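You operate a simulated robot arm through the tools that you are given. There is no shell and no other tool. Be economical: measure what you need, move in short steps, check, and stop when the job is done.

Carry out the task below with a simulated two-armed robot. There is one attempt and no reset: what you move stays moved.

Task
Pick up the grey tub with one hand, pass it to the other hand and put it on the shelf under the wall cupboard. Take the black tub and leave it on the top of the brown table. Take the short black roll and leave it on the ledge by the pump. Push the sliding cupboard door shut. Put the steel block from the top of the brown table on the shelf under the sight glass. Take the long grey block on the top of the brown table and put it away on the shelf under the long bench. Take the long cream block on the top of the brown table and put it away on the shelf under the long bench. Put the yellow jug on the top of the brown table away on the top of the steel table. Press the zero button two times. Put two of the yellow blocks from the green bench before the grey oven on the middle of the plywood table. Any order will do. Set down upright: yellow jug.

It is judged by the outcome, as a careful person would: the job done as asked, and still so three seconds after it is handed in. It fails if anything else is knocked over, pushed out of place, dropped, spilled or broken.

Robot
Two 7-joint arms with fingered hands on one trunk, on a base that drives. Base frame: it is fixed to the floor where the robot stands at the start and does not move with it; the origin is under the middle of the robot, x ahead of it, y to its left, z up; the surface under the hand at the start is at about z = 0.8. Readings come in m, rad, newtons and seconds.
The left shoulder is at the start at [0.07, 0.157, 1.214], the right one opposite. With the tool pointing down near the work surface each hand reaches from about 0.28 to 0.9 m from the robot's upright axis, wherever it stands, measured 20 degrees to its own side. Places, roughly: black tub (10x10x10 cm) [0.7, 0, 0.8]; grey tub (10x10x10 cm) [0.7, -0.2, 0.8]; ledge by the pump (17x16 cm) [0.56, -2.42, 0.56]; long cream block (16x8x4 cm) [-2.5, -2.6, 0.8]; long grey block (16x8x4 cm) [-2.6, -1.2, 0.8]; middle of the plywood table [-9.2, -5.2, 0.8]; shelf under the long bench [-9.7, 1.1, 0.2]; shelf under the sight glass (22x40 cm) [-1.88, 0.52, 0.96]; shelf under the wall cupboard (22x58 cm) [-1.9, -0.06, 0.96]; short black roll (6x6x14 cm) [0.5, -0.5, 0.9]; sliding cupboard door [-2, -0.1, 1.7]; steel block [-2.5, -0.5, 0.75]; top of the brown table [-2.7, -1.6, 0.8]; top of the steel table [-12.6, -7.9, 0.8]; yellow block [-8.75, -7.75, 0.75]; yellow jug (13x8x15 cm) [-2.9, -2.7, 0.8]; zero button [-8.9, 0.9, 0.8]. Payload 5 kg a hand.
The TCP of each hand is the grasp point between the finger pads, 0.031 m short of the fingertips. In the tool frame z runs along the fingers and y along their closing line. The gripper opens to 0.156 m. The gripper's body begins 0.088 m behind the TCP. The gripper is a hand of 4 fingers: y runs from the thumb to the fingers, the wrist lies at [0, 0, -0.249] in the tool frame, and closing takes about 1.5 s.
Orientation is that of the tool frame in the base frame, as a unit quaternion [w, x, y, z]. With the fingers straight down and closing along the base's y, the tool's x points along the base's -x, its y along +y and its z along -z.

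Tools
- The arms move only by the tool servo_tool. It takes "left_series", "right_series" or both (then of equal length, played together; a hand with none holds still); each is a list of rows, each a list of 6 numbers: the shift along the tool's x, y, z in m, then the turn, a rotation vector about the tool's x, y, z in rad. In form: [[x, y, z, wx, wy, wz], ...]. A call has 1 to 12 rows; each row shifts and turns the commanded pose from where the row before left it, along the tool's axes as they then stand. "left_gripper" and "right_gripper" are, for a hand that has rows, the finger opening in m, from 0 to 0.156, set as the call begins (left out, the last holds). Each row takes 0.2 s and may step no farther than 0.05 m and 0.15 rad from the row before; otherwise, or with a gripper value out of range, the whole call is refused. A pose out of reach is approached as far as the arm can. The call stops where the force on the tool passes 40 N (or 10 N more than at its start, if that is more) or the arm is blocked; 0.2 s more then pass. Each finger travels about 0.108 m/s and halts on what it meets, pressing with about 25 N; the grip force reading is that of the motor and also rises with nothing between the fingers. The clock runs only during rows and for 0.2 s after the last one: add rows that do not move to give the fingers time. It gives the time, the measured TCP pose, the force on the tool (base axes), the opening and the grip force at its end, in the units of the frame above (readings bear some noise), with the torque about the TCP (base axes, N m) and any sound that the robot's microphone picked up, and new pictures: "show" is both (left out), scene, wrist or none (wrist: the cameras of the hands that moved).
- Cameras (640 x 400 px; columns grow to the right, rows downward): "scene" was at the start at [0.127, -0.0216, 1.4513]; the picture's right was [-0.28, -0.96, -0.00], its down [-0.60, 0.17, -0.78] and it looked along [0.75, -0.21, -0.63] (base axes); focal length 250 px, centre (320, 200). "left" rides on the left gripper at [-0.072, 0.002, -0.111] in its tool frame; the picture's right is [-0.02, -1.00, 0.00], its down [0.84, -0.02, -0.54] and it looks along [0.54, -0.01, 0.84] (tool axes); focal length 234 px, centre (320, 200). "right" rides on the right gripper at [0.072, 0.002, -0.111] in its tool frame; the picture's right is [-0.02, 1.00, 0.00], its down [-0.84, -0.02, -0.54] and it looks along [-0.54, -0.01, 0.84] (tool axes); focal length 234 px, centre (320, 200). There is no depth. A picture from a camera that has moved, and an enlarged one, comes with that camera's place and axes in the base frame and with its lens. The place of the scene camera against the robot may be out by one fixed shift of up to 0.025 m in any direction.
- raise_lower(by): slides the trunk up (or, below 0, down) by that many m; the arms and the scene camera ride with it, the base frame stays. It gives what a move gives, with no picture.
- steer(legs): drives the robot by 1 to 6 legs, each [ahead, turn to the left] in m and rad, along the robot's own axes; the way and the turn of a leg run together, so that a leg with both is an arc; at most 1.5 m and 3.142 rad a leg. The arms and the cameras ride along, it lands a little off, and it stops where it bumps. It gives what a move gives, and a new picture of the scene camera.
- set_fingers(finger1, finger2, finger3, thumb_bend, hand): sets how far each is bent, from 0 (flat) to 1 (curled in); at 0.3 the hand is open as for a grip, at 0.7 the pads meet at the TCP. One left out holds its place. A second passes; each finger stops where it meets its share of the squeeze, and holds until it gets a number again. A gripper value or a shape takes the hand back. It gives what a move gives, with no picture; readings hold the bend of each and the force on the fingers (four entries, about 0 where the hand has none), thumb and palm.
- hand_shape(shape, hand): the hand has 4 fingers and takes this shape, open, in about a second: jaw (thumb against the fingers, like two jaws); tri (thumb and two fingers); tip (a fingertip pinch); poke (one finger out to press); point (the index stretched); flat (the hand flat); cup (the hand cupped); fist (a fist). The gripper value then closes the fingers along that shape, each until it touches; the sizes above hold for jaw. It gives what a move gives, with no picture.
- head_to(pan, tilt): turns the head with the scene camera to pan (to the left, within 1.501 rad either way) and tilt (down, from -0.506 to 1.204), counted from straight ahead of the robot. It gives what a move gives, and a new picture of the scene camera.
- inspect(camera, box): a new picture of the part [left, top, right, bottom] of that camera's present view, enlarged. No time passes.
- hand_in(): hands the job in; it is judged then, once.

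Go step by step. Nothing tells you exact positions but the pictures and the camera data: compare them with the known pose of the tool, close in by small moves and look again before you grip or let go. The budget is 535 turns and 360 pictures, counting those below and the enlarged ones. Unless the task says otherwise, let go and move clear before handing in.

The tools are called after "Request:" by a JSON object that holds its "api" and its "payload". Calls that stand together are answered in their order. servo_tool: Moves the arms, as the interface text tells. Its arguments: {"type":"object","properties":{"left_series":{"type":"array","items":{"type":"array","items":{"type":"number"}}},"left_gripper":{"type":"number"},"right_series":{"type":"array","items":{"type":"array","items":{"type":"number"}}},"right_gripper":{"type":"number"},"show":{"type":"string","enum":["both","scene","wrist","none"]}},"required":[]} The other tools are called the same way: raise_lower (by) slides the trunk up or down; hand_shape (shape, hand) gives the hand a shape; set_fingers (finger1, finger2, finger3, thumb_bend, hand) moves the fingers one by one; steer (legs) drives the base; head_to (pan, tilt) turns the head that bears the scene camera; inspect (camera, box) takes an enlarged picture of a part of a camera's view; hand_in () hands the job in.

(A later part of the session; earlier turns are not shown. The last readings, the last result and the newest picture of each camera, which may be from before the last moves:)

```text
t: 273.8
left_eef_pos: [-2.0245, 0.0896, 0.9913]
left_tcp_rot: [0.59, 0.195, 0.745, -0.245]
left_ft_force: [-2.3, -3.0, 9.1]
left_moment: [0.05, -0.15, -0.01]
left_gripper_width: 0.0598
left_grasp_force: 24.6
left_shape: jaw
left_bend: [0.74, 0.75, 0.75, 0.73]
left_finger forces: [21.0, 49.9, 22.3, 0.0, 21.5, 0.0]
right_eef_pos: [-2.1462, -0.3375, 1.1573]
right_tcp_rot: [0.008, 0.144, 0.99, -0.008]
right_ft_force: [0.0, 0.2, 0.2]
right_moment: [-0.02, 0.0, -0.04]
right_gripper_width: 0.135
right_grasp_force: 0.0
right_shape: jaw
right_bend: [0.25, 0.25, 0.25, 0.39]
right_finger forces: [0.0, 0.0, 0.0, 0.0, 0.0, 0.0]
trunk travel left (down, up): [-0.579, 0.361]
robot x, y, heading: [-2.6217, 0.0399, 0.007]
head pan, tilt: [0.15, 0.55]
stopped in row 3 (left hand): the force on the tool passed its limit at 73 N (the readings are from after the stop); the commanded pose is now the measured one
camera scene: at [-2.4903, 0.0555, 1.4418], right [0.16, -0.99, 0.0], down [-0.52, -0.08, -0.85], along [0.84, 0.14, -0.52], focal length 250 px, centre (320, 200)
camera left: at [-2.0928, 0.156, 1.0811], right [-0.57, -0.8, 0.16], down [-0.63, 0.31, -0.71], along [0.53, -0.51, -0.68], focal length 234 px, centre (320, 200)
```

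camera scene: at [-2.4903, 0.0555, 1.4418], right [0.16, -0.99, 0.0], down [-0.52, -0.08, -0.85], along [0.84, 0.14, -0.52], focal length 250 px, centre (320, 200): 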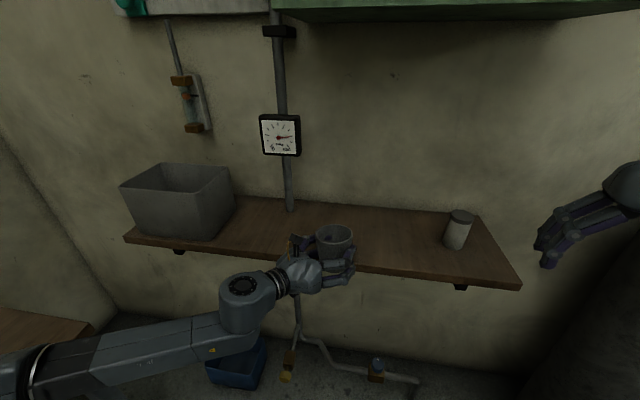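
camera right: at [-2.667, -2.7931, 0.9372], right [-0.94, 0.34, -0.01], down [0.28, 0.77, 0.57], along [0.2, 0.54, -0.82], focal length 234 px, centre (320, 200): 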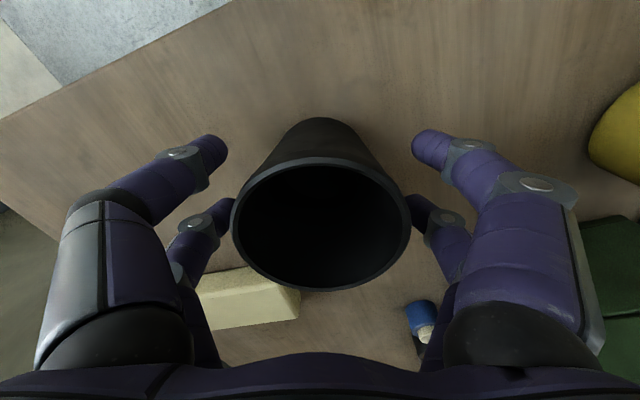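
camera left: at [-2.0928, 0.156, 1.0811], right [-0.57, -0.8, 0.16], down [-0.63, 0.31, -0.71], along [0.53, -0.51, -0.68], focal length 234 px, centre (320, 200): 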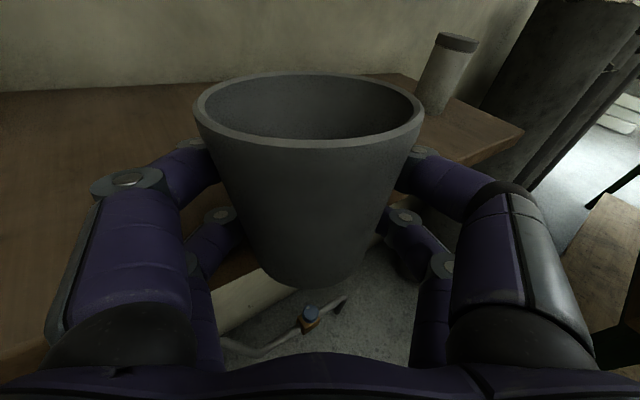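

The arm dropped as it swung through to a new elbow pose and the hand met the shelf edge. I'll lift everything with the trunk and look.

Request:
{"api": "raise_lower", "payload": {"by": 0.1}}

Request:
{"api": "servo_tool", "payload": {"left_series": [[0, 0, 0, 0, -0.075, 0], [0, 0, 0, 0, -0.075, 0], [0, 0, 0, 0, 0, 0]], "show": "both"}}

```text
t: 275.1
left_eef_pos: [-2.0221, 0.0921, 1.0877]
left_tcp_rot: [0.589, 0.193, 0.746, -0.243]
left_ft_force: [0.4, 0.3, -0.6]
left_moment: [-0.03, -0.03, -0.02]
left_gripper_width: 0.0597
left_grasp_force: 25.3
left_shape: jaw
left_bend: [0.74, 0.74, 0.75, 0.73]
left_finger forces: [21.8, 37.1, 20.9, 0.0, 20.2, 0.0]
right_eef_pos: [-2.144, -0.3369, 1.2568]
right_tcp_rot: [0.007, 0.143, 0.99, -0.009]
right_ft_force: [-0.1, -1.2, -0.5]
right_moment: [-0.02, -0.01, 0.01]
right_gripper_width: 0.1347
right_grasp_force: 0.1
right_shape: jaw
right_bend: [0.25, 0.25, 0.25, 0.39]
right_finger forces: [0.1, 0.0, 0.0, 0.1, 0.0, 0.0]
trunk travel left (down, up): [-0.679, 0.261]
robot x, y, heading: [-2.6222, 0.0412, 0.014]
head pan, tilt: [0.15, 0.55]
```

```text
t: 275.9
left_eef_pos: [-2.0231, 0.0905, 1.0889]
left_tcp_rot: [0.643, 0.175, 0.699, -0.257]
left_ft_force: [-1.0, -0.5, -0.6]
left_moment: [-0.03, 0.01, -0.02]
left_gripper_width: 0.0597
left_grasp_force: 24.8
left_shape: jaw
left_bend: [0.74, 0.74, 0.75, 0.73]
left_finger forces: [21.5, 35.9, 20.8, 0.0, 19.9, 0.1]
right_eef_pos: [-2.1449, -0.3375, 1.2578]
right_tcp_rot: [0.008, 0.144, 0.99, -0.007]
right_ft_force: [-0.2, 0.1, 0.3]
right_moment: [0.01, -0.02, 0.0]
right_gripper_width: 0.1348
right_grasp_force: 0.0
right_shape: jaw
right_bend: [0.25, 0.25, 0.25, 0.39]
right_finger forces: [0.0, 0.1, 0.0, 0.0, 0.0, 0.1]
trunk travel left (down, up): [-0.679, 0.261]
robot x, y, heading: [-2.6224, 0.0406, 0.01]
head pan, tilt: [0.15, 0.55]
camera scene: at [-2.4891, 0.0568, 1.5415], right [0.16, -0.99, 0.0], down [-0.52, -0.08, -0.85], along [0.84, 0.14, -0.52], focal length 250 px, centre (320, 200)
camera left: at [-2.103, 0.1634, 1.1631], right [-0.57, -0.8, 0.16], down [-0.55, 0.23, -0.81], along [0.61, -0.55, -0.57], focal length 234 px, centre (320, 200)
```

scene: 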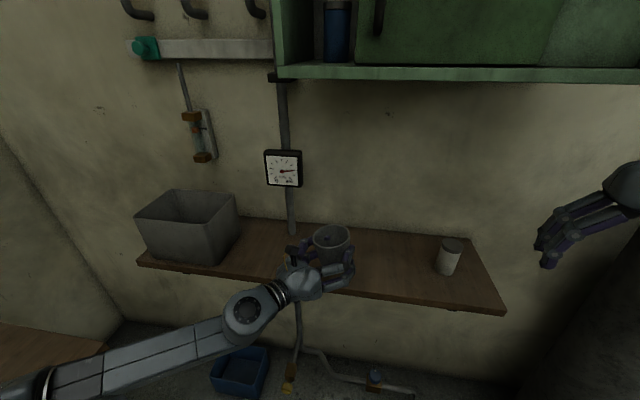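
left: 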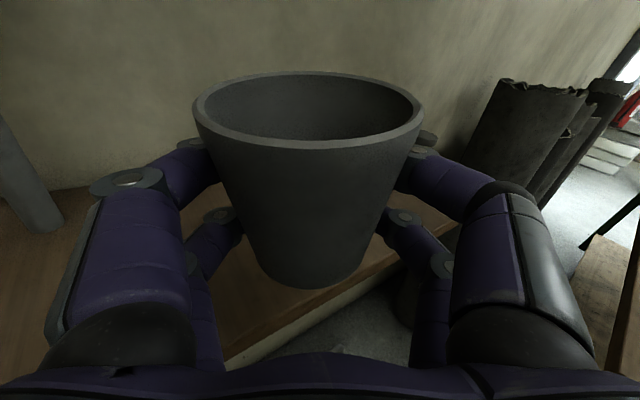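

The tub got slightly rolled with the hand. I'll roll it level again and advance over the shelf.

Request:
{"api": "servo_tool", "payload": {"left_series": [[0, 0, 0, 0, 0, 0.07], [0, 0, 0, 0, 0, 0.067], [0, 0.001, 0.034, 0, 0, 0], [0, 0.001, 0.034, 0, 0, 0], [0, 0.001, 0.034, 0, 0, 0], [0, 0.001, 0.034, 0, 0, 0], [0, 0, 0, 0, 0, 0]], "show": "both"}}

```text
t: 277.5
left_eef_pos: [-1.9095, 0.0154, 1.0837]
left_tcp_rot: [0.66, 0.223, 0.685, -0.214]
left_ft_force: [-0.2, 0.1, 0.0]
left_moment: [-0.01, 0.04, -0.02]
left_gripper_width: 0.0595
left_grasp_force: 24.8
left_shape: jaw
left_bend: [0.74, 0.74, 0.75, 0.73]
left_finger forces: [21.0, 34.8, 20.7, 0.1, 19.5, 0.0]
right_eef_pos: [-2.1459, -0.336, 1.2591]
right_tcp_rot: [0.008, 0.143, 0.99, -0.009]
right_ft_force: [0.7, 0.7, 0.2]
right_moment: [-0.04, -0.03, -0.02]
right_gripper_width: 0.1346
right_grasp_force: 0.0
right_shape: jaw
right_bend: [0.25, 0.25, 0.25, 0.39]
right_finger forces: [0.0, 0.0, 0.0, 0.1, 0.0, 0.1]
trunk travel left (down, up): [-0.679, 0.261]
robot x, y, heading: [-2.6218, 0.04, 0.01]
head pan, tilt: [0.15, 0.55]
camera scene: at [-2.4901, 0.0577, 1.5416], right [0.16, -0.99, 0.0], down [-0.52, -0.08, -0.85], along [0.84, 0.13, -0.52], focal length 250 px, centre (320, 200)
camera left: at [-1.9965, 0.08, 1.1589], right [-0.59, -0.81, 0.02], down [-0.48, 0.32, -0.82], along [0.65, -0.49, -0.58], focal length 234 px, centre (320, 200)
```

scene: 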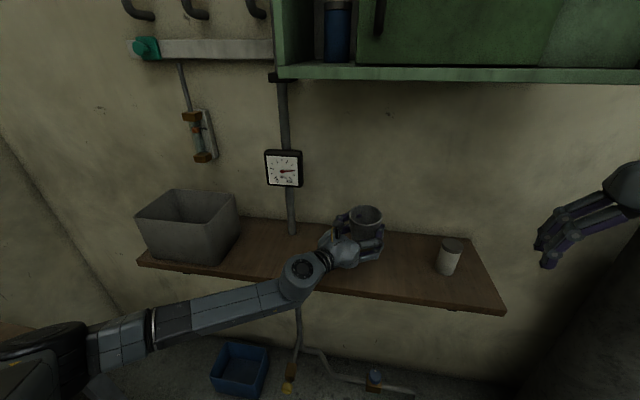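
left: 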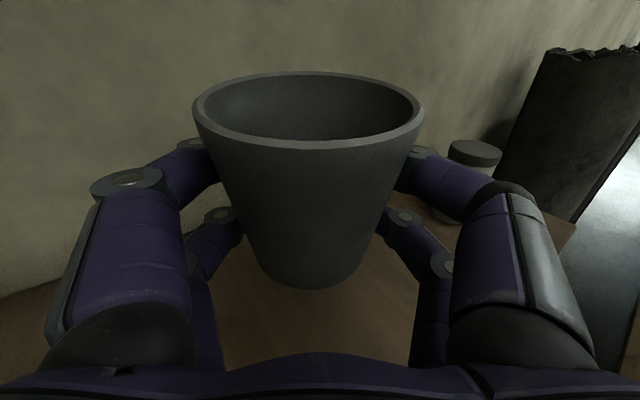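

Level again and over the shelf. The tub sits about 5 cm below the TCP, so contact should come near TCP z 1.01. Lowering with the trunk.

Request:
{"api": "raise_lower", "payload": {"by": -0.055}}

Request:
{"api": "raise_lower", "payload": {"by": -0.01}}

Request:
{"api": "inspect", "payload": {"camera": "scene", "box": [280, 180, 480, 320]}}

```text
t: 278.4
left_eef_pos: [-1.9099, 0.0155, 1.0271]
left_tcp_rot: [0.659, 0.223, 0.686, -0.213]
left_ft_force: [0.1, 1.3, -1.1]
left_moment: [0.02, -0.02, -0.03]
left_gripper_width: 0.0598
left_grasp_force: 25.1
left_shape: jaw
left_bend: [0.74, 0.74, 0.75, 0.73]
left_finger forces: [20.9, 34.8, 20.7, 0.1, 19.5, 0.1]
right_eef_pos: [-2.1439, -0.3374, 1.2033]
right_tcp_rot: [0.007, 0.144, 0.989, -0.007]
right_ft_force: [0.2, 0.2, -0.3]
right_moment: [0.0, -0.01, 0.0]
right_gripper_width: 0.1346
right_grasp_force: 0.1
right_shape: jaw
right_bend: [0.25, 0.25, 0.25, 0.39]
right_finger forces: [0.0, 0.0, 0.0, 0.0, 0.1, 0.0]
trunk travel left (down, up): [-0.624, 0.316]
robot x, y, heading: [-2.6236, 0.0409, 0.007]
head pan, tilt: [0.15, 0.55]
```

```text
t: 279.0
left_eef_pos: [-1.9093, 0.0159, 1.0165]
left_tcp_rot: [0.659, 0.223, 0.686, -0.213]
left_ft_force: [-1.0, -0.1, -0.1]
left_moment: [0.01, 0.01, 0.02]
left_gripper_width: 0.0596
left_grasp_force: 25.0
left_shape: jaw
left_bend: [0.74, 0.74, 0.75, 0.73]
left_finger forces: [21.0, 34.8, 20.6, 0.1, 19.6, 0.1]
right_eef_pos: [-2.1455, -0.3374, 1.1928]
right_tcp_rot: [0.006, 0.144, 0.99, -0.007]
right_ft_force: [0.7, -1.2, -0.1]
right_moment: [0.02, -0.02, 0.0]
right_gripper_width: 0.1348
right_grasp_force: 0.0
right_shape: jaw
right_bend: [0.25, 0.25, 0.25, 0.39]
right_finger forces: [0.0, 0.0, 0.0, 0.0, 0.0, 0.0]
trunk travel left (down, up): [-0.614, 0.326]
robot x, y, heading: [-2.6242, 0.0435, 0.01]
head pan, tilt: [0.15, 0.55]
```

```text
2.86 times, centred on (380, 250) of scene
camera zoom: at [-2.4891, 0.057, 1.4765], right [0.16, -0.99, 0.0], down [-0.52, -0.08, -0.85], along [0.84, 0.14, -0.52], focal length 714 px, centre (149, 57)
```

zoom: 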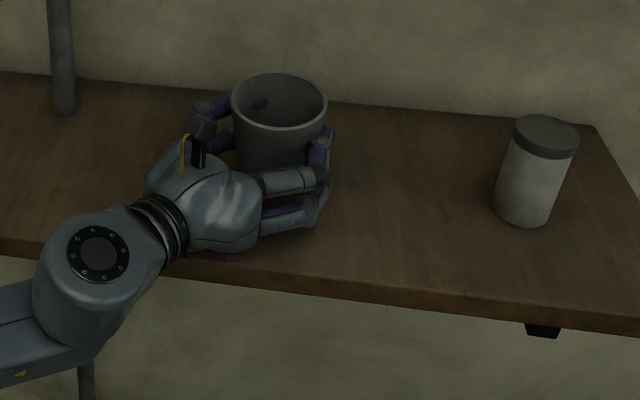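

Request:
{"api": "raise_lower", "payload": {"by": -0.006}}

Request:
{"api": "raise_lower", "payload": {"by": -0.005}}

```text
t: 279.6
left_eef_pos: [-1.9099, 0.0151, 1.0119]
left_tcp_rot: [0.659, 0.222, 0.686, -0.212]
left_ft_force: [-1.0, 0.1, -0.4]
left_moment: [0.03, 0.0, -0.01]
left_gripper_width: 0.0598
left_grasp_force: 25.1
left_shape: jaw
left_bend: [0.74, 0.74, 0.75, 0.73]
left_finger forces: [21.0, 34.8, 20.7, 0.0, 19.6, 0.1]
right_eef_pos: [-2.1448, -0.3383, 1.188]
right_tcp_rot: [0.007, 0.143, 0.99, -0.008]
right_ft_force: [-0.1, 0.7, -0.4]
right_moment: [-0.03, 0.02, 0.0]
right_gripper_width: 0.1349
right_grasp_force: 0.0
right_shape: jaw
right_bend: [0.25, 0.25, 0.25, 0.39]
right_finger forces: [0.1, 0.0, 0.0, 0.1, 0.0, 0.0]
trunk travel left (down, up): [-0.608, 0.332]
robot x, y, heading: [-2.6207, 0.044, 0.01]
head pan, tilt: [0.15, 0.55]
```

```text
t: 280.1
left_eef_pos: [-1.9093, 0.0152, 1.0067]
left_tcp_rot: [0.659, 0.223, 0.686, -0.213]
left_ft_force: [0.6, 0.3, -0.9]
left_moment: [0.0, 0.01, 0.02]
left_gripper_width: 0.0595
left_grasp_force: 24.9
left_shape: jaw
left_bend: [0.74, 0.74, 0.75, 0.73]
left_finger forces: [21.0, 34.8, 20.8, 0.0, 19.5, 0.0]
right_eef_pos: [-2.1445, -0.337, 1.1824]
right_tcp_rot: [0.007, 0.144, 0.99, -0.006]
right_ft_force: [-1.1, -0.2, 0.2]
right_moment: [-0.02, 0.01, -0.02]
right_gripper_width: 0.1349
right_grasp_force: 0.1
right_shape: jaw
right_bend: [0.25, 0.25, 0.25, 0.39]
right_finger forces: [0.0, 0.0, 0.0, 0.0, 0.1, 0.0]
trunk travel left (down, up): [-0.603, 0.337]
robot x, y, heading: [-2.6227, 0.0395, 0.009]
head pan, tilt: [0.15, 0.55]
```

Request:
{"api": "raise_lower", "payload": {"by": -0.006}}

Request:
{"api": "inspect", "payload": {"camera": "left", "box": [0, 0, 640, 400]}}

```text
t: 280.7
left_eef_pos: [-1.9103, 0.0157, 1.0008]
left_tcp_rot: [0.659, 0.222, 0.686, -0.213]
left_ft_force: [1.0, -0.3, -0.6]
left_moment: [-0.01, -0.01, 0.01]
left_gripper_width: 0.0595
left_grasp_force: 25.4
left_shape: jaw
left_bend: [0.74, 0.74, 0.75, 0.73]
left_finger forces: [21.1, 34.8, 20.7, 0.0, 19.7, 0.0]
right_eef_pos: [-2.1452, -0.3365, 1.1748]
right_tcp_rot: [0.006, 0.144, 0.99, -0.008]
right_ft_force: [0.0, 0.0, 0.2]
right_moment: [-0.02, -0.02, -0.02]
right_gripper_width: 0.1348
right_grasp_force: 0.0
right_shape: jaw
right_bend: [0.25, 0.25, 0.25, 0.39]
right_finger forces: [0.1, 0.1, 0.0, 0.0, 0.0, 0.0]
trunk travel left (down, up): [-0.597, 0.343]
robot x, y, heading: [-2.6196, 0.0408, 0.011]
head pan, tilt: [0.15, 0.55]
```

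```text
1.00 times, centred on (320, 200) of left (not enlarged: the box is as wide or as high as the picture)
camera zoom: at [-1.996, 0.0796, 1.0765], right [-0.58, -0.81, 0.02], down [-0.48, 0.32, -0.82], along [0.65, -0.49, -0.58], focal length 234 px, centre (320, 200)
```

zoom: 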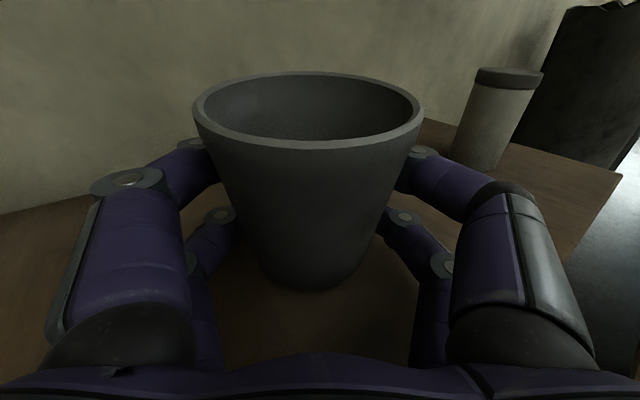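

Request:
{"api": "raise_lower", "payload": {"by": -0.006}}

Request:
{"api": "raise_lower", "payload": {"by": -0.006}}

```text
t: 281.2
left_eef_pos: [-1.9102, 0.0156, 0.9946]
left_tcp_rot: [0.659, 0.222, 0.686, -0.213]
left_ft_force: [0.7, 0.1, -1.4]
left_moment: [0.01, 0.05, 0.01]
left_gripper_width: 0.0595
left_grasp_force: 24.6
left_shape: jaw
left_bend: [0.74, 0.74, 0.75, 0.73]
left_finger forces: [20.9, 34.8, 20.6, 0.0, 19.7, 0.0]
right_eef_pos: [-2.1439, -0.3382, 1.1704]
right_tcp_rot: [0.007, 0.144, 0.99, -0.007]
right_ft_force: [-0.2, -0.2, -0.1]
right_moment: [0.01, 0.0, 0.02]
right_gripper_width: 0.1347
right_grasp_force: 0.0
right_shape: jaw
right_bend: [0.25, 0.25, 0.25, 0.39]
right_finger forces: [0.1, 0.1, 0.0, 0.1, 0.1, 0.1]
trunk travel left (down, up): [-0.591, 0.349]
robot x, y, heading: [-2.625, 0.0425, 0.008]
head pan, tilt: [0.15, 0.55]
```

```text
t: 281.8
left_eef_pos: [-1.9099, 0.0147, 0.9886]
left_tcp_rot: [0.659, 0.223, 0.686, -0.213]
left_ft_force: [0.0, -0.6, -0.4]
left_moment: [-0.03, 0.0, 0.0]
left_gripper_width: 0.0598
left_grasp_force: 24.7
left_shape: jaw
left_bend: [0.74, 0.74, 0.75, 0.73]
left_finger forces: [20.9, 34.6, 20.8, 0.0, 19.7, 0.1]
right_eef_pos: [-2.1443, -0.336, 1.1632]
right_tcp_rot: [0.007, 0.144, 0.99, -0.007]
right_ft_force: [1.1, -1.4, -0.2]
right_moment: [0.02, 0.0, -0.01]
right_gripper_width: 0.1346
right_grasp_force: 0.1
right_shape: jaw
right_bend: [0.25, 0.25, 0.25, 0.39]
right_finger forces: [0.0, 0.0, 0.0, 0.0, 0.0, 0.1]
trunk travel left (down, up): [-0.585, 0.355]
robot x, y, heading: [-2.621, 0.0409, 0.009]
head pan, tilt: [0.15, 0.55]
```

Request:
{"api": "inspect", "payload": {"camera": "scene", "box": [280, 170, 480, 310]}}

Request:
{"api": "inspect", "payload": {"camera": "left", "box": [180, 180, 460, 340]}}

```text
2.86 times, centred on (380, 240) of scene
camera zoom: at [-2.4892, 0.057, 1.4475], right [0.16, -0.99, 0.0], down [-0.52, -0.08, -0.85], along [0.84, 0.14, -0.52], focal length 714 px, centre (149, 86)
```

zoom: 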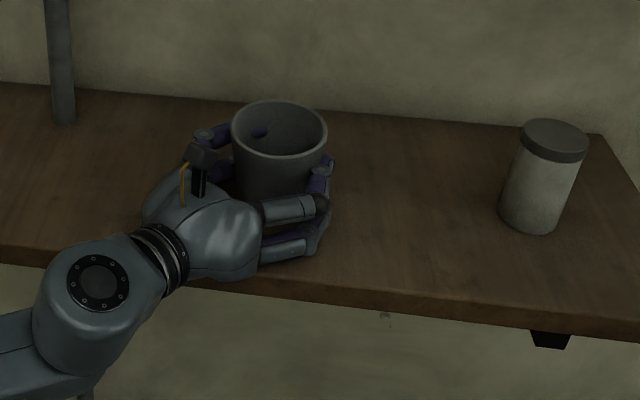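

```text
2.29 times, centred on (320, 260) of left
camera zoom: at [-1.9961, 0.0796, 1.0646], right [-0.59, -0.81, 0.02], down [-0.48, 0.32, -0.82], along [0.65, -0.49, -0.58], focal length 535 px, centre (320, 63)
```

zoom: 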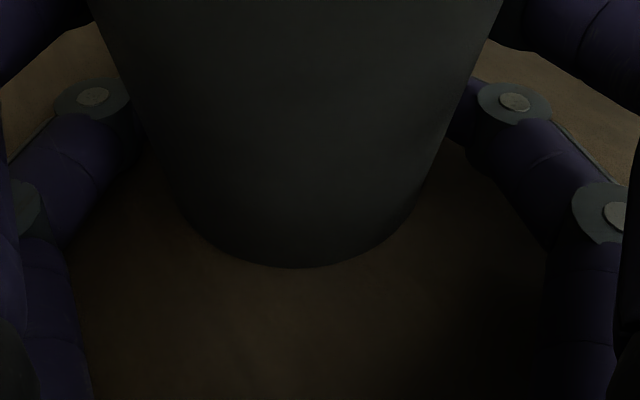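

Request:
{"api": "raise_lower", "payload": {"by": -0.005}}

Request:
{"api": "raise_lower", "payload": {"by": -0.005}}

```text
t: 282.3
left_eef_pos: [-1.9106, 0.0153, 0.9877]
left_tcp_rot: [0.661, 0.222, 0.685, -0.213]
left_ft_force: [2.5, -1.2, 10.3]
left_moment: [0.23, 0.16, -0.03]
left_gripper_width: 0.0596
left_grasp_force: 24.7
left_shape: jaw
left_bend: [0.74, 0.74, 0.75, 0.73]
left_finger forces: [22.6, 37.8, 22.2, 0.1, 21.0, 0.0]
right_eef_pos: [-2.1451, -0.3373, 1.1596]
right_tcp_rot: [0.008, 0.143, 0.99, -0.006]
right_ft_force: [0.1, -0.4, 0.3]
right_moment: [-0.05, 0.0, -0.04]
right_gripper_width: 0.1348
right_grasp_force: 0.1
right_shape: jaw
right_bend: [0.25, 0.25, 0.25, 0.39]
right_finger forces: [0.0, 0.0, 0.0, 0.0, 0.0, 0.1]
trunk travel left (down, up): [-0.58, 0.36]
robot x, y, heading: [-2.6235, 0.0382, 0.003]
head pan, tilt: [0.15, 0.55]
```

```text
t: 282.8
left_eef_pos: [-1.91, 0.0137, 0.9831]
left_tcp_rot: [0.662, 0.222, 0.683, -0.213]
left_ft_force: [7.4, -4.0, 29.0]
left_moment: [0.86, 0.73, -0.13]
left_gripper_width: 0.0593
left_grasp_force: 25.0
left_shape: jaw
left_bend: [0.73, 0.75, 0.76, 0.72]
left_finger forces: [24.5, 42.4, 26.1, 0.1, 21.5, 3.6]
right_eef_pos: [-2.1466, -0.3384, 1.1547]
right_tcp_rot: [0.007, 0.143, 0.99, -0.007]
right_ft_force: [0.2, 0.3, -0.5]
right_moment: [-0.01, 0.01, 0.05]
right_gripper_width: 0.1347
right_grasp_force: 0.1
right_shape: jaw
right_bend: [0.25, 0.25, 0.25, 0.39]
right_finger forces: [0.0, 0.0, 0.1, 0.0, 0.0, 0.0]
trunk travel left (down, up): [-0.575, 0.365]
robot x, y, heading: [-2.622, 0.0417, 0.012]
head pan, tilt: [0.15, 0.55]
```

Contact. Easing up slightly and opening the left hand.

Request:
{"api": "raise_lower", "payload": {"by": 0.004}}

Request:
{"api": "servo_tool", "payload": {"left_series": [[0, 0, 0, 0, 0, 0], [0, 0, 0, 0, 0, 0], [0, 0, 0, 0, 0, 0], [0, 0, 0, 0, 0, 0], [0, 0, 0, 0, 0, 0]], "left_gripper": 0.13, "show": "both"}}

```text
t: 283.4
left_eef_pos: [-1.9098, 0.0149, 0.9846]
left_tcp_rot: [0.66, 0.222, 0.685, -0.212]
left_ft_force: [6.8, -4.5, 22.7]
left_moment: [0.47, 0.39, -0.04]
left_gripper_width: 0.059
left_grasp_force: 25.4
left_shape: jaw
left_bend: [0.73, 0.75, 0.76, 0.72]
left_finger forces: [23.9, 41.6, 26.1, 0.1, 21.3, 1.1]
right_eef_pos: [-2.1469, -0.338, 1.1585]
right_tcp_rot: [0.008, 0.143, 0.99, -0.008]
right_ft_force: [0.0, 0.8, 0.1]
right_moment: [0.02, 0.01, 0.01]
right_gripper_width: 0.1348
right_grasp_force: 0.0
right_shape: jaw
right_bend: [0.25, 0.25, 0.25, 0.39]
right_finger forces: [0.0, 0.0, 0.1, 0.0, 0.0, 0.0]
trunk travel left (down, up): [-0.579, 0.361]
robot x, y, heading: [-2.6244, 0.039, 0.01]
head pan, tilt: [0.15, 0.55]
```

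```text
t: 284.6
left_eef_pos: [-1.9112, 0.0159, 0.9824]
left_tcp_rot: [0.659, 0.222, 0.686, -0.213]
left_ft_force: [-0.4, 1.8, 11.0]
left_moment: [0.81, 1.04, -0.08]
left_gripper_width: 0.1296
left_grasp_force: 0.0
left_shape: jaw
left_bend: [0.25, 0.26, 0.26, 0.43]
left_finger forces: [0.0, 0.1, 0.3, 0.0, 0.0, 9.8]
right_eef_pos: [-2.1461, -0.3369, 1.1572]
right_tcp_rot: [0.008, 0.143, 0.99, -0.007]
right_ft_force: [0.0, -0.5, 0.2]
right_moment: [0.0, 0.02, 0.02]
right_gripper_width: 0.1346
right_grasp_force: 0.0
right_shape: jaw
right_bend: [0.25, 0.25, 0.25, 0.39]
right_finger forces: [0.0, 0.1, 0.1, 0.0, 0.1, 0.0]
trunk travel left (down, up): [-0.579, 0.361]
robot x, y, heading: [-2.6214, 0.0395, 0.004]
head pan, tilt: [0.15, 0.55]
camera scene: at [-2.4906, 0.0573, 1.4416], right [0.16, -0.99, 0.0], down [-0.52, -0.08, -0.85], along [0.84, 0.14, -0.52], focal length 250 px, centre (320, 200)
camera left: at [-1.9972, 0.0799, 1.0585], right [-0.58, -0.81, 0.02], down [-0.48, 0.32, -0.82], along [0.65, -0.49, -0.58], focal length 234 px, centre (320, 200)
```

scene: 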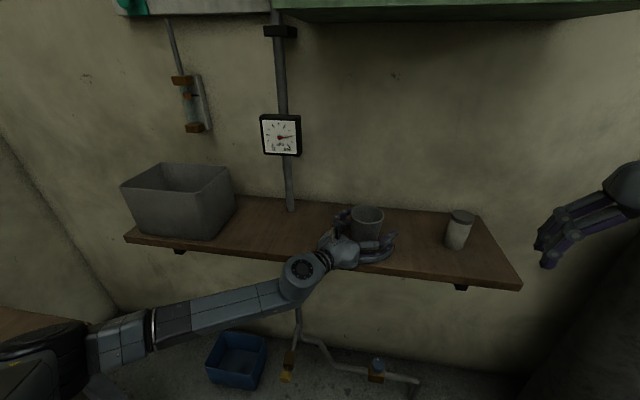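
left: 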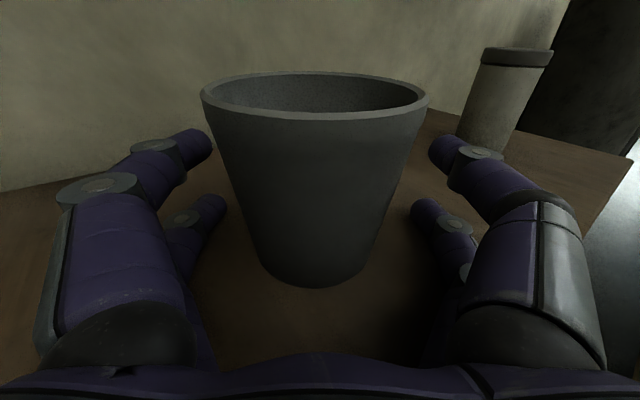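

The tub stands free. Lifting 1 cm and drawing the hand straight back along its fingers.

Request:
{"api": "raise_lower", "payload": {"by": 0.012}}

Request:
{"api": "servo_tool", "payload": {"left_series": [[0, 0, -0.034, 0, 0, 0], [0, 0, -0.034, 0, 0, 0], [0, 0, -0.034, 0, 0, 0], [0, 0, -0.03, 0, 0, 0], [0, 0, 0, 0, 0, 0]], "left_gripper": 0.15, "show": "both"}}

```text
t: 285.2
left_eef_pos: [-1.9099, 0.0157, 0.9947]
left_tcp_rot: [0.659, 0.223, 0.686, -0.213]
left_ft_force: [-0.5, -0.1, 0.2]
left_moment: [0.05, 0.03, 0.03]
left_gripper_width: 0.1297
left_grasp_force: 0.1
left_shape: jaw
left_bend: [0.25, 0.25, 0.25, 0.43]
left_finger forces: [0.0, 0.1, 0.0, 0.0, 0.0, 0.1]
right_eef_pos: [-2.1461, -0.3368, 1.172]
right_tcp_rot: [0.007, 0.144, 0.99, -0.008]
right_ft_force: [0.7, 0.2, 0.1]
right_moment: [-0.03, 0.03, 0.0]
right_gripper_width: 0.1349
right_grasp_force: 0.2
right_shape: jaw
right_bend: [0.25, 0.25, 0.25, 0.39]
right_finger forces: [0.0, 0.0, 0.0, 0.1, 0.1, 0.0]
trunk travel left (down, up): [-0.591, 0.349]
robot x, y, heading: [-2.6188, 0.0439, 0.007]
head pan, tilt: [0.15, 0.55]
```

```text
t: 286.4
left_eef_pos: [-2.0171, 0.0928, 0.9984]
left_tcp_rot: [0.659, 0.222, 0.687, -0.212]
left_ft_force: [-0.1, 0.2, -0.2]
left_moment: [0.0, 0.02, 0.05]
left_gripper_width: 0.1497
left_grasp_force: 0.1
left_shape: jaw
left_bend: [0.28, 0.28, 0.28, 0.31]
left_finger forces: [0.0, 0.2, 0.0, 0.0, 0.0, 0.0]
right_eef_pos: [-2.1443, -0.3375, 1.1696]
right_tcp_rot: [0.007, 0.144, 0.99, -0.007]
right_ft_force: [-0.1, -0.4, -0.3]
right_moment: [0.02, 0.02, -0.03]
right_gripper_width: 0.1346
right_grasp_force: 0.1
right_shape: jaw
right_bend: [0.25, 0.25, 0.25, 0.39]
right_finger forces: [0.0, 0.0, 0.0, 0.0, 0.0, 0.1]
trunk travel left (down, up): [-0.591, 0.349]
robot x, y, heading: [-2.6229, 0.0385, 0.006]
head pan, tilt: [0.15, 0.55]
camera scene: at [-2.4881, 0.0563, 1.4534], right [0.16, -0.99, 0.0], down [-0.52, -0.08, -0.85], along [0.84, 0.14, -0.52], focal length 250 px, centre (320, 200)
camera left: at [-2.1032, 0.157, 1.074], right [-0.59, -0.81, 0.02], down [-0.48, 0.32, -0.82], along [0.65, -0.49, -0.58], focal length 234 px, centre (320, 200)
```

scene: 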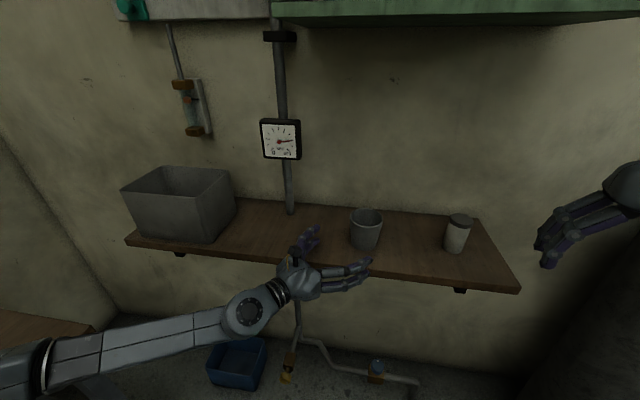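
left: 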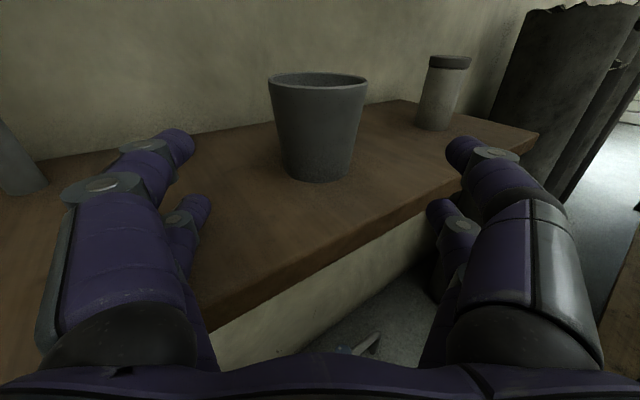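

The grey tub is on the shelf. Next, the sliding door: I'll back off, raise the trunk and look at the cupboard closely.

Request:
{"api": "steer", "payload": {"legs": [[-0.35, 0.0]]}}

Request:
{"api": "raise_lower", "payload": {"by": 0.3}}

Request:
{"api": "head_to", "payload": {"pan": 0.0, "tilt": 0.1}}

Request:
{"api": "inspect", "payload": {"camera": "scene", "box": [210, 100, 450, 250]}}

```text
t: 288.6
left_eef_pos: [-2.3668, 0.0888, 0.9968]
left_tcp_rot: [0.659, 0.222, 0.686, -0.213]
left_ft_force: [0.0, 0.0, 0.2]
left_moment: [-0.01, 0.02, -0.01]
left_gripper_width: 0.1497
left_grasp_force: 0.1
left_shape: jaw
left_bend: [0.28, 0.28, 0.28, 0.31]
left_finger forces: [0.0, 0.0, 0.0, 0.0, 0.1, 0.0]
right_eef_pos: [-2.4964, -0.3409, 1.1692]
right_tcp_rot: [0.006, 0.145, 0.989, -0.007]
right_ft_force: [0.0, -0.4, -0.8]
right_moment: [0.0, -0.01, 0.02]
right_gripper_width: 0.1346
right_grasp_force: 0.1
right_shape: jaw
right_bend: [0.25, 0.25, 0.25, 0.39]
right_finger forces: [0.0, 0.1, 0.1, 0.0, 0.0, 0.0]
trunk travel left (down, up): [-0.591, 0.349]
robot x, y, heading: [-2.9754, 0.0405, 0.007]
head pan, tilt: [0.15, 0.55]
camera scene: at [-2.8394, 0.054, 1.4535], right [0.16, -0.99, 0.0], down [-0.52, -0.08, -0.85], along [0.84, 0.13, -0.52], focal length 250 px, centre (320, 200)
```

scene: 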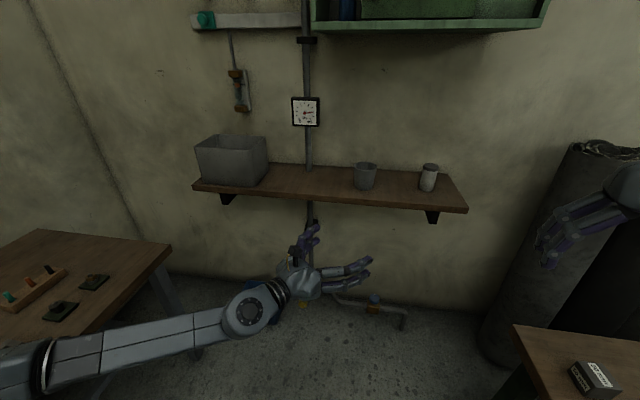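

```text
t: 291.6
left_eef_pos: [-2.3671, 0.0889, 1.2986]
left_tcp_rot: [0.659, 0.223, 0.686, -0.214]
left_ft_force: [0.4, 0.1, -0.1]
left_moment: [0.01, 0.0, 0.01]
left_gripper_width: 0.1499
left_grasp_force: 0.1
left_shape: jaw
left_bend: [0.28, 0.28, 0.28, 0.31]
left_finger forces: [0.0, 0.0, 0.0, 0.1, 0.0, 0.1]
right_eef_pos: [-2.4964, -0.3408, 1.4704]
right_tcp_rot: [0.007, 0.144, 0.99, -0.007]
right_ft_force: [0.8, 0.0, 0.0]
right_moment: [-0.01, 0.01, -0.01]
right_gripper_width: 0.1345
right_grasp_force: 0.1
right_shape: jaw
right_bend: [0.25, 0.25, 0.25, 0.39]
right_finger forces: [0.0, 0.1, 0.0, 0.1, 0.0, 0.1]
trunk travel left (down, up): [-0.891, 0.049]
robot x, y, heading: [-2.9717, 0.0361, 0.007]
head pan, tilt: [0.15, 0.55]
```

```text
t: 292.5
left_eef_pos: [-2.3672, 0.0893, 1.2986]
left_tcp_rot: [0.659, 0.223, 0.686, -0.214]
left_ft_force: [0.3, -0.1, 0.5]
left_moment: [-0.01, 0.02, 0.01]
left_gripper_width: 0.1499
left_grasp_force: 0.0
left_shape: jaw
left_bend: [0.28, 0.28, 0.28, 0.31]
left_finger forces: [0.0, 0.0, 0.1, 0.1, 0.1, 0.0]
right_eef_pos: [-2.4968, -0.3408, 1.4704]
right_tcp_rot: [0.007, 0.145, 0.989, -0.007]
right_ft_force: [0.2, 0.3, -0.9]
right_moment: [0.0, 0.01, -0.01]
right_gripper_width: 0.1344
right_grasp_force: 0.0
right_shape: jaw
right_bend: [0.25, 0.25, 0.25, 0.39]
right_finger forces: [0.0, 0.0, 0.1, 0.0, 0.0, 0.0]
trunk travel left (down, up): [-0.891, 0.049]
robot x, y, heading: [-2.9733, 0.0356, 0.007]
head pan, tilt: [0.0, 0.099]
camera scene: at [-2.8359, 0.0407, 1.7951], right [0.01, -1.0, 0.0], down [-0.1, 0.0, -0.99], along [0.99, 0.01, -0.1], focal length 250 px, centre (320, 200)
```

scene: 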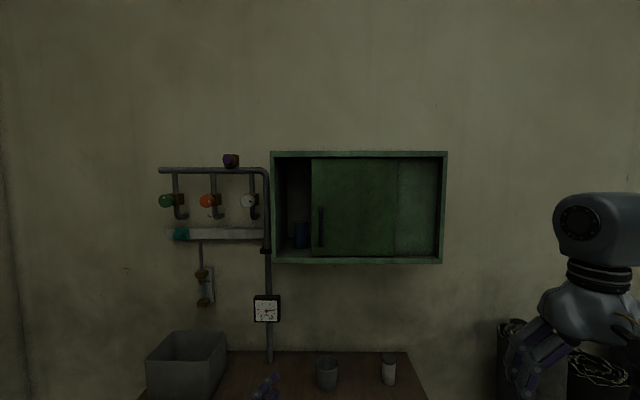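

```text
2.67 times, centred on (330, 175) of scene
camera zoom: at [-2.8359, 0.0407, 1.7951], right [0.01, -1.0, 0.0], down [-0.1, 0.0, -0.99], along [0.99, 0.01, -0.1], focal length 667 px, centre (293, 267)
```

zoom: 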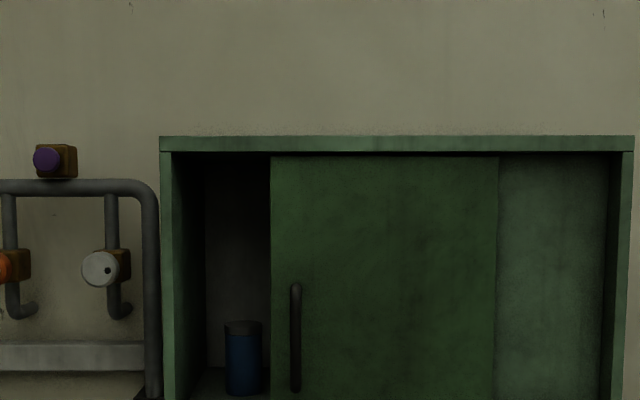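

The door must slide left about 11 cm; its handle is at about y 0.046, z 1.55–1.69. I'll turn the right hand to point forward, closed, and push the handle from its right side.

Request:
{"api": "servo_tool", "payload": {"right_series": [[0, 0, 0, 0, 0, -0.145], [0, 0, 0, 0, 0, -0.145], [-0.02, 0, 0, 0, -0.15, 0], [-0.0198, 0, 0.003, 0, -0.15, 0], [-0.019, 0, 0.006, 0, -0.15, 0], [-0.018, 0, 0.0087, 0, -0.15, 0], [-0.0165, 0, 0.0113, 0, -0.15, 0], [-0.0146, 0, 0.0136, 0, -0.15, 0], [-0.0124, 0, 0.0157, 0, -0.15, 0], [-0.01, 0, 0.0173, 0, -0.15, 0], [-0.0072, 0, 0.0186, 0, -0.15, 0], [-0.0044, 0, 0.0195, 0, -0.15, 0]], "right_gripper": 0.0, "show": "scene"}}

```text
t: 295.1
left_eef_pos: [-2.3622, 0.0916, 1.2955]
left_tcp_rot: [0.658, 0.221, 0.687, -0.214]
left_ft_force: [0.9, 0.4, -0.4]
left_moment: [-0.02, -0.06, -0.06]
left_gripper_width: 0.1498
left_grasp_force: 0.0
left_shape: jaw
left_bend: [0.28, 0.28, 0.28, 0.31]
left_finger forces: [0.0, 0.0, 0.1, 0.0, 0.0, 0.1]
right_eef_pos: [-2.2899, -0.3388, 1.4708]
right_tcp_rot: [0.683, -0.006, 0.73, -0.004]
right_ft_force: [0.8, 0.5, 0.7]
right_moment: [0.0, 0.0, 0.01]
right_gripper_width: 0.0
right_grasp_force: 24.9
right_shape: jaw
right_bend: [0.7, 0.7, 0.7, 0.7]
right_finger forces: [0.0, 0.1, 0.0, 0.0, 0.0, 0.0]
trunk travel left (down, up): [-0.891, 0.049]
robot x, y, heading: [-2.9718, 0.0381, 0.009]
head pan, tilt: [0.0, 0.099]
camera scene: at [-2.8292, 0.0432, 1.7946], right [0.01, -1.0, 0.0], down [-0.1, 0.0, -0.99], along [0.99, 0.01, -0.1], focal length 250 px, centre (320, 200)
```

scene: 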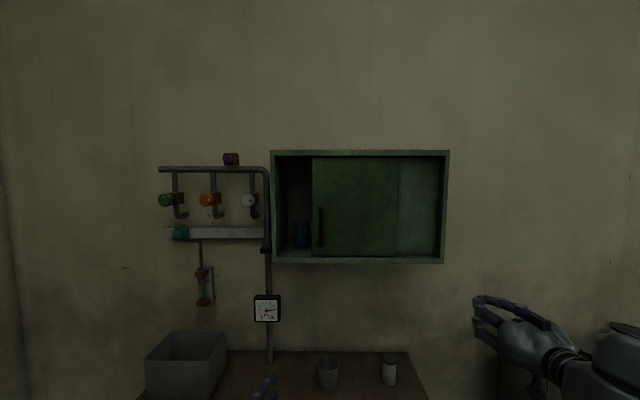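

Request:
{"api": "servo_tool", "payload": {"right_series": [[-0.0175, 0.04, 0.0075, 0, 0, 0], [-0.0175, 0.04, 0.0075, 0, 0, 0], [-0.0175, 0.04, 0.0075, 0, 0, 0], [-0.0175, 0.04, 0.0075, 0, 0, 0], [-0.0175, 0.04, 0.0075, 0, 0, 0], [-0.0175, 0.04, 0.0075, 0, 0, 0], [-0.0175, 0.04, 0.0075, 0, 0, 0], [-0.0175, 0.04, 0.0075, 0, 0, 0], [0, 0, 0, 0, 0, 0]], "show": "both"}}

```text
t: 297.1
left_eef_pos: [-2.3673, 0.0895, 1.2976]
left_tcp_rot: [0.658, 0.224, 0.686, -0.214]
left_ft_force: [0.4, -0.4, 0.7]
left_moment: [0.02, 0.0, -0.01]
left_gripper_width: 0.1497
left_grasp_force: 0.2
left_shape: jaw
left_bend: [0.28, 0.28, 0.28, 0.31]
left_finger forces: [0.0, 0.0, 0.1, 0.0, 0.0, 0.0]
right_eef_pos: [-2.2291, -0.0186, 1.6047]
right_tcp_rot: [0.685, -0.006, 0.728, -0.006]
right_ft_force: [0.6, -0.6, -0.3]
right_moment: [0.01, -0.01, -0.02]
right_gripper_width: 0.0
right_grasp_force: 24.6
right_shape: jaw
right_bend: [0.7, 0.7, 0.7, 0.7]
right_finger forces: [0.0, 0.1, 0.0, 0.0, 0.1, 0.0]
trunk travel left (down, up): [-0.891, 0.049]
robot x, y, heading: [-2.9733, 0.0405, 0.007]
head pan, tilt: [0.0, 0.099]
camera scene: at [-2.8355, 0.0406, 1.7951], right [0.01, -1.0, 0.0], down [-0.1, 0.0, -0.99], along [0.99, 0.01, -0.1], focal length 250 px, centre (320, 200)
camera right: at [-2.3442, -0.0177, 1.5386], right [0.0, 1.0, 0.01], down [-0.49, -0.01, 0.87], along [0.87, -0.01, 0.49], focal length 234 px, centre (320, 200)
```

scene: 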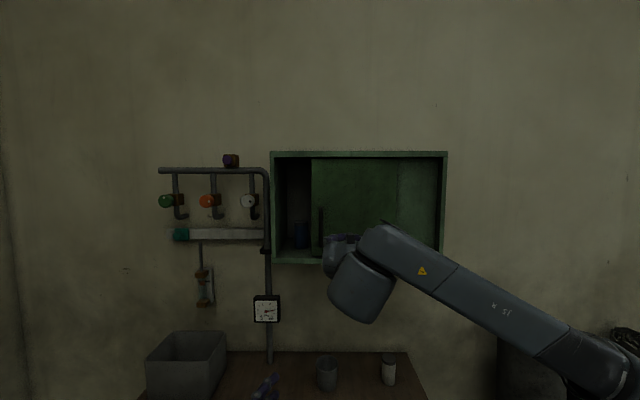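
right: 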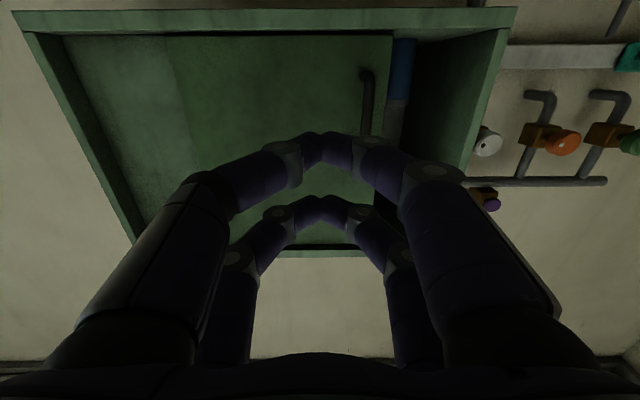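

The handle bar is just left of the closed fingertips. Advancing toward the door.

Request:
{"api": "servo_tool", "payload": {"right_series": [[0, 0, 0.04, 0, 0, 0], [0, 0, 0.04, 0, 0, 0], [0, 0, 0.04, 0, 0, 0], [0, 0, 0.03, 0, 0, 0], [0, 0, 0, 0, 0, 0]], "show": "wrist"}}

```text
t: 298.3
left_eef_pos: [-2.3669, 0.0904, 1.299]
left_tcp_rot: [0.658, 0.224, 0.686, -0.214]
left_ft_force: [0.1, 0.6, 0.8]
left_moment: [-0.01, 0.0, -0.03]
left_gripper_width: 0.1496
left_grasp_force: 0.0
left_shape: jaw
left_bend: [0.28, 0.28, 0.28, 0.31]
left_finger forces: [0.0, 0.0, 0.0, 0.1, 0.1, 0.1]
right_eef_pos: [-2.0788, -0.0168, 1.5946]
right_tcp_rot: [0.685, -0.007, 0.728, -0.006]
right_ft_force: [0.6, 0.3, -0.1]
right_moment: [0.01, -0.01, -0.07]
right_gripper_width: 0.0
right_grasp_force: 25.1
right_shape: jaw
right_bend: [0.7, 0.7, 0.7, 0.7]
right_finger forces: [0.0, 0.0, 0.1, 0.1, 0.0, 0.1]
trunk travel left (down, up): [-0.891, 0.049]
robot x, y, heading: [-2.9704, 0.0388, 0.008]
head pan, tilt: [0.0, 0.099]
camera right: at [-2.1938, -0.0169, 1.5283], right [0.0, 1.0, 0.01], down [-0.49, 0.0, 0.87], along [0.87, 0.0, 0.49], focal length 234 px, centre (320, 200)
```

right: 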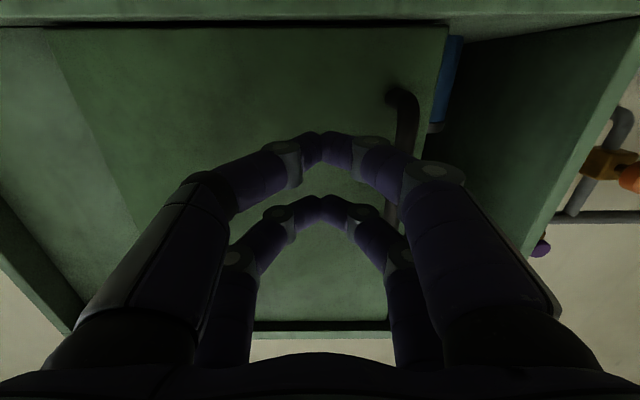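

Request:
{"api": "servo_tool", "payload": {"right_series": [[0, 0, 0.015, 0, 0, 0], [0, 0, 0.015, 0, 0, 0], [0, 0, 0, 0, 0, 0]], "show": "wrist"}}

```text
t: 299.1
left_eef_pos: [-2.3673, 0.0888, 1.299]
left_tcp_rot: [0.659, 0.223, 0.686, -0.213]
left_ft_force: [-0.1, -1.1, -0.1]
left_moment: [0.0, 0.03, 0.05]
left_gripper_width: 0.1499
left_grasp_force: 0.0
left_shape: jaw
left_bend: [0.28, 0.28, 0.28, 0.31]
left_finger forces: [0.1, 0.1, 0.1, 0.0, 0.0, 0.0]
right_eef_pos: [-2.0493, -0.0198, 1.5927]
right_tcp_rot: [0.686, -0.006, 0.727, -0.005]
right_ft_force: [0.0, 1.1, 1.1]
right_moment: [-0.02, 0.0, 0.01]
right_gripper_width: 0.0002
right_grasp_force: 24.9
right_shape: jaw
right_bend: [0.7, 0.7, 0.7, 0.7]
right_finger forces: [0.0, 0.1, 0.1, 0.1, 0.1, 0.1]
trunk travel left (down, up): [-0.891, 0.049]
robot x, y, heading: [-2.9728, 0.0344, 0.009]
head pan, tilt: [0.0, 0.099]
camera right: at [-2.1642, -0.0195, 1.5264], right [0.0, 1.0, 0.01], down [-0.49, -0.01, 0.87], along [0.87, 0.0, 0.49], focal length 234 px, centre (320, 200)
```

right: 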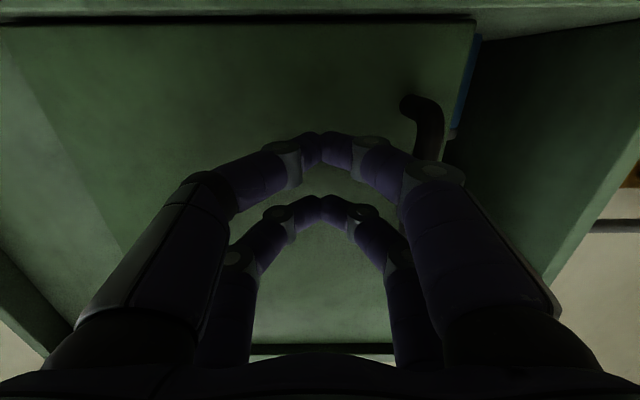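

Pushing left now.

Request:
{"api": "servo_tool", "payload": {"right_series": [[0, 0.015, 0, 0, 0, 0], [0, 0.015, 0, 0, 0, 0], [0, 0.015, 0, 0, 0, 0], [0, 0.015, 0, 0, 0, 0]], "show": "both"}}

```text
t: 300.1
left_eef_pos: [-2.3683, 0.0902, 1.298]
left_tcp_rot: [0.659, 0.223, 0.686, -0.214]
left_ft_force: [-0.3, 0.2, -0.4]
left_moment: [-0.01, 0.0, -0.01]
left_gripper_width: 0.1497
left_grasp_force: 0.0
left_shape: jaw
left_bend: [0.28, 0.28, 0.28, 0.31]
left_finger forces: [0.0, 0.1, 0.0, 0.1, 0.0, 0.0]
right_eef_pos: [-2.0478, 0.0445, 1.5921]
right_tcp_rot: [0.686, -0.005, 0.728, -0.007]
right_ft_force: [-0.7, 0.0, -1.1]
right_moment: [0.0, -0.02, -0.01]
right_gripper_width: 0.0
right_grasp_force: 24.9
right_shape: jaw
right_bend: [0.7, 0.7, 0.7, 0.7]
right_finger forces: [0.0, 1.5, 0.1, 0.1, 0.0, 0.0]
trunk travel left (down, up): [-0.891, 0.049]
robot x, y, heading: [-2.971, 0.0403, 0.008]
head pan, tilt: [0.0, 0.099]
camera scene: at [-2.8358, 0.0423, 1.7951], right [0.01, -1.0, 0.0], down [-0.1, 0.0, -0.99], along [0.99, 0.01, -0.1], focal length 250 px, centre (320, 200)
camera right: at [-2.163, 0.0439, 1.526], right [0.0, 1.0, 0.01], down [-0.49, 0.0, 0.87], along [0.87, 0.0, 0.49], focal length 234 px, centre (320, 200)
```

scene: 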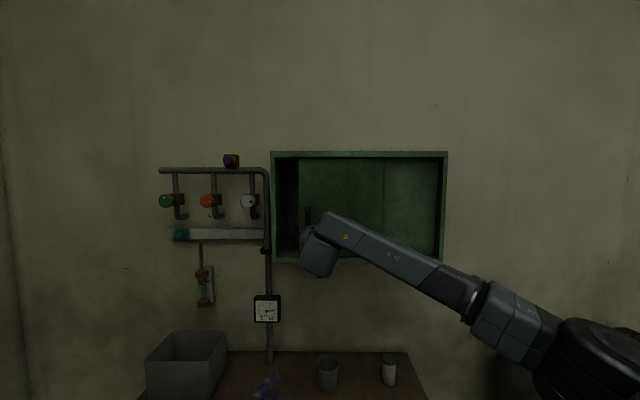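
right: 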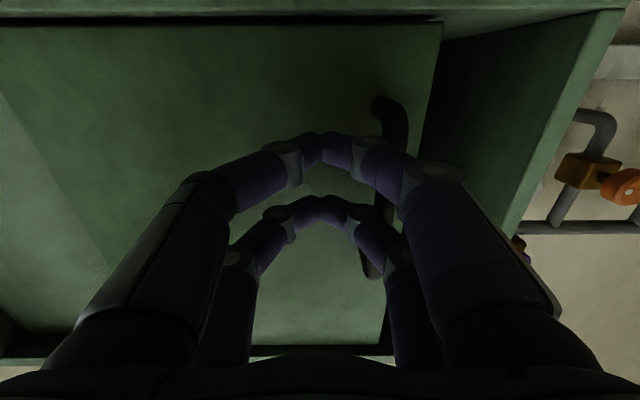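

The door slides freely. Continuing until it stops.

Request:
{"api": "servo_tool", "payload": {"right_series": [[0, 0.015, 0, 0, 0, 0], [0, 0.015, 0, 0, 0, 0], [0, 0.015, 0, 0, 0, 0], [0, 0.015, 0, 0, 0, 0]], "show": "both"}}

```text
t: 301.1
left_eef_pos: [-2.3683, 0.0891, 1.2976]
left_tcp_rot: [0.659, 0.223, 0.686, -0.213]
left_ft_force: [0.6, -0.6, -0.4]
left_moment: [0.02, 0.0, -0.03]
left_gripper_width: 0.1499
left_grasp_force: 0.1
left_shape: jaw
left_bend: [0.28, 0.28, 0.28, 0.31]
left_finger forces: [0.0, 0.1, 0.1, 0.0, 0.1, 0.0]
right_eef_pos: [-2.0468, 0.1022, 1.5919]
right_tcp_rot: [0.685, -0.006, 0.729, -0.006]
right_ft_force: [-0.9, -1.5, 0.5]
right_moment: [0.03, 0.0, 0.03]
right_gripper_width: 0.0001
right_grasp_force: 25.2
right_shape: jaw
right_bend: [0.7, 0.7, 0.7, 0.7]
right_finger forces: [0.1, 1.9, 0.0, 0.0, 0.1, 0.0]
trunk travel left (down, up): [-0.891, 0.049]
robot x, y, heading: [-2.9704, 0.0395, 0.004]
head pan, tilt: [0.0, 0.099]
camera scene: at [-2.836, 0.0412, 1.7952], right [0.01, -1.0, 0.0], down [-0.1, 0.0, -0.99], along [0.99, 0.01, -0.1], focal length 250 px, centre (320, 200)
camera right: at [-2.1626, 0.1031, 1.5258], right [0.0, 1.0, 0.01], down [-0.49, -0.01, 0.87], along [0.87, 0.0, 0.49], focal length 234 px, centre (320, 200)
```

scene: 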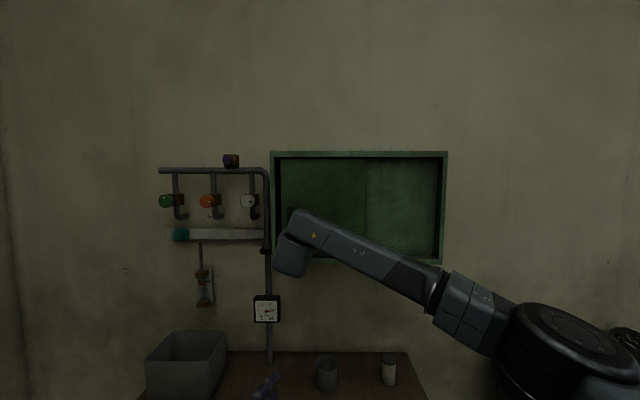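
right: 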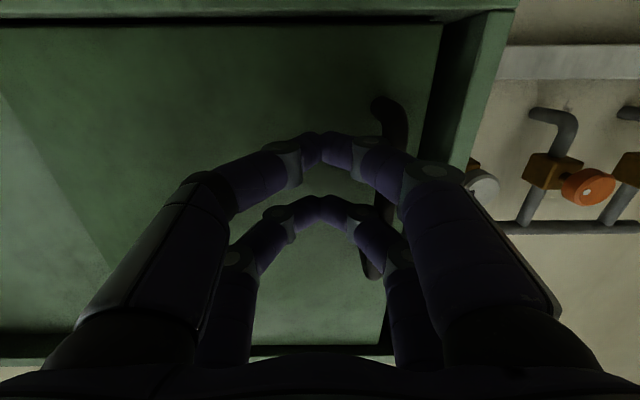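

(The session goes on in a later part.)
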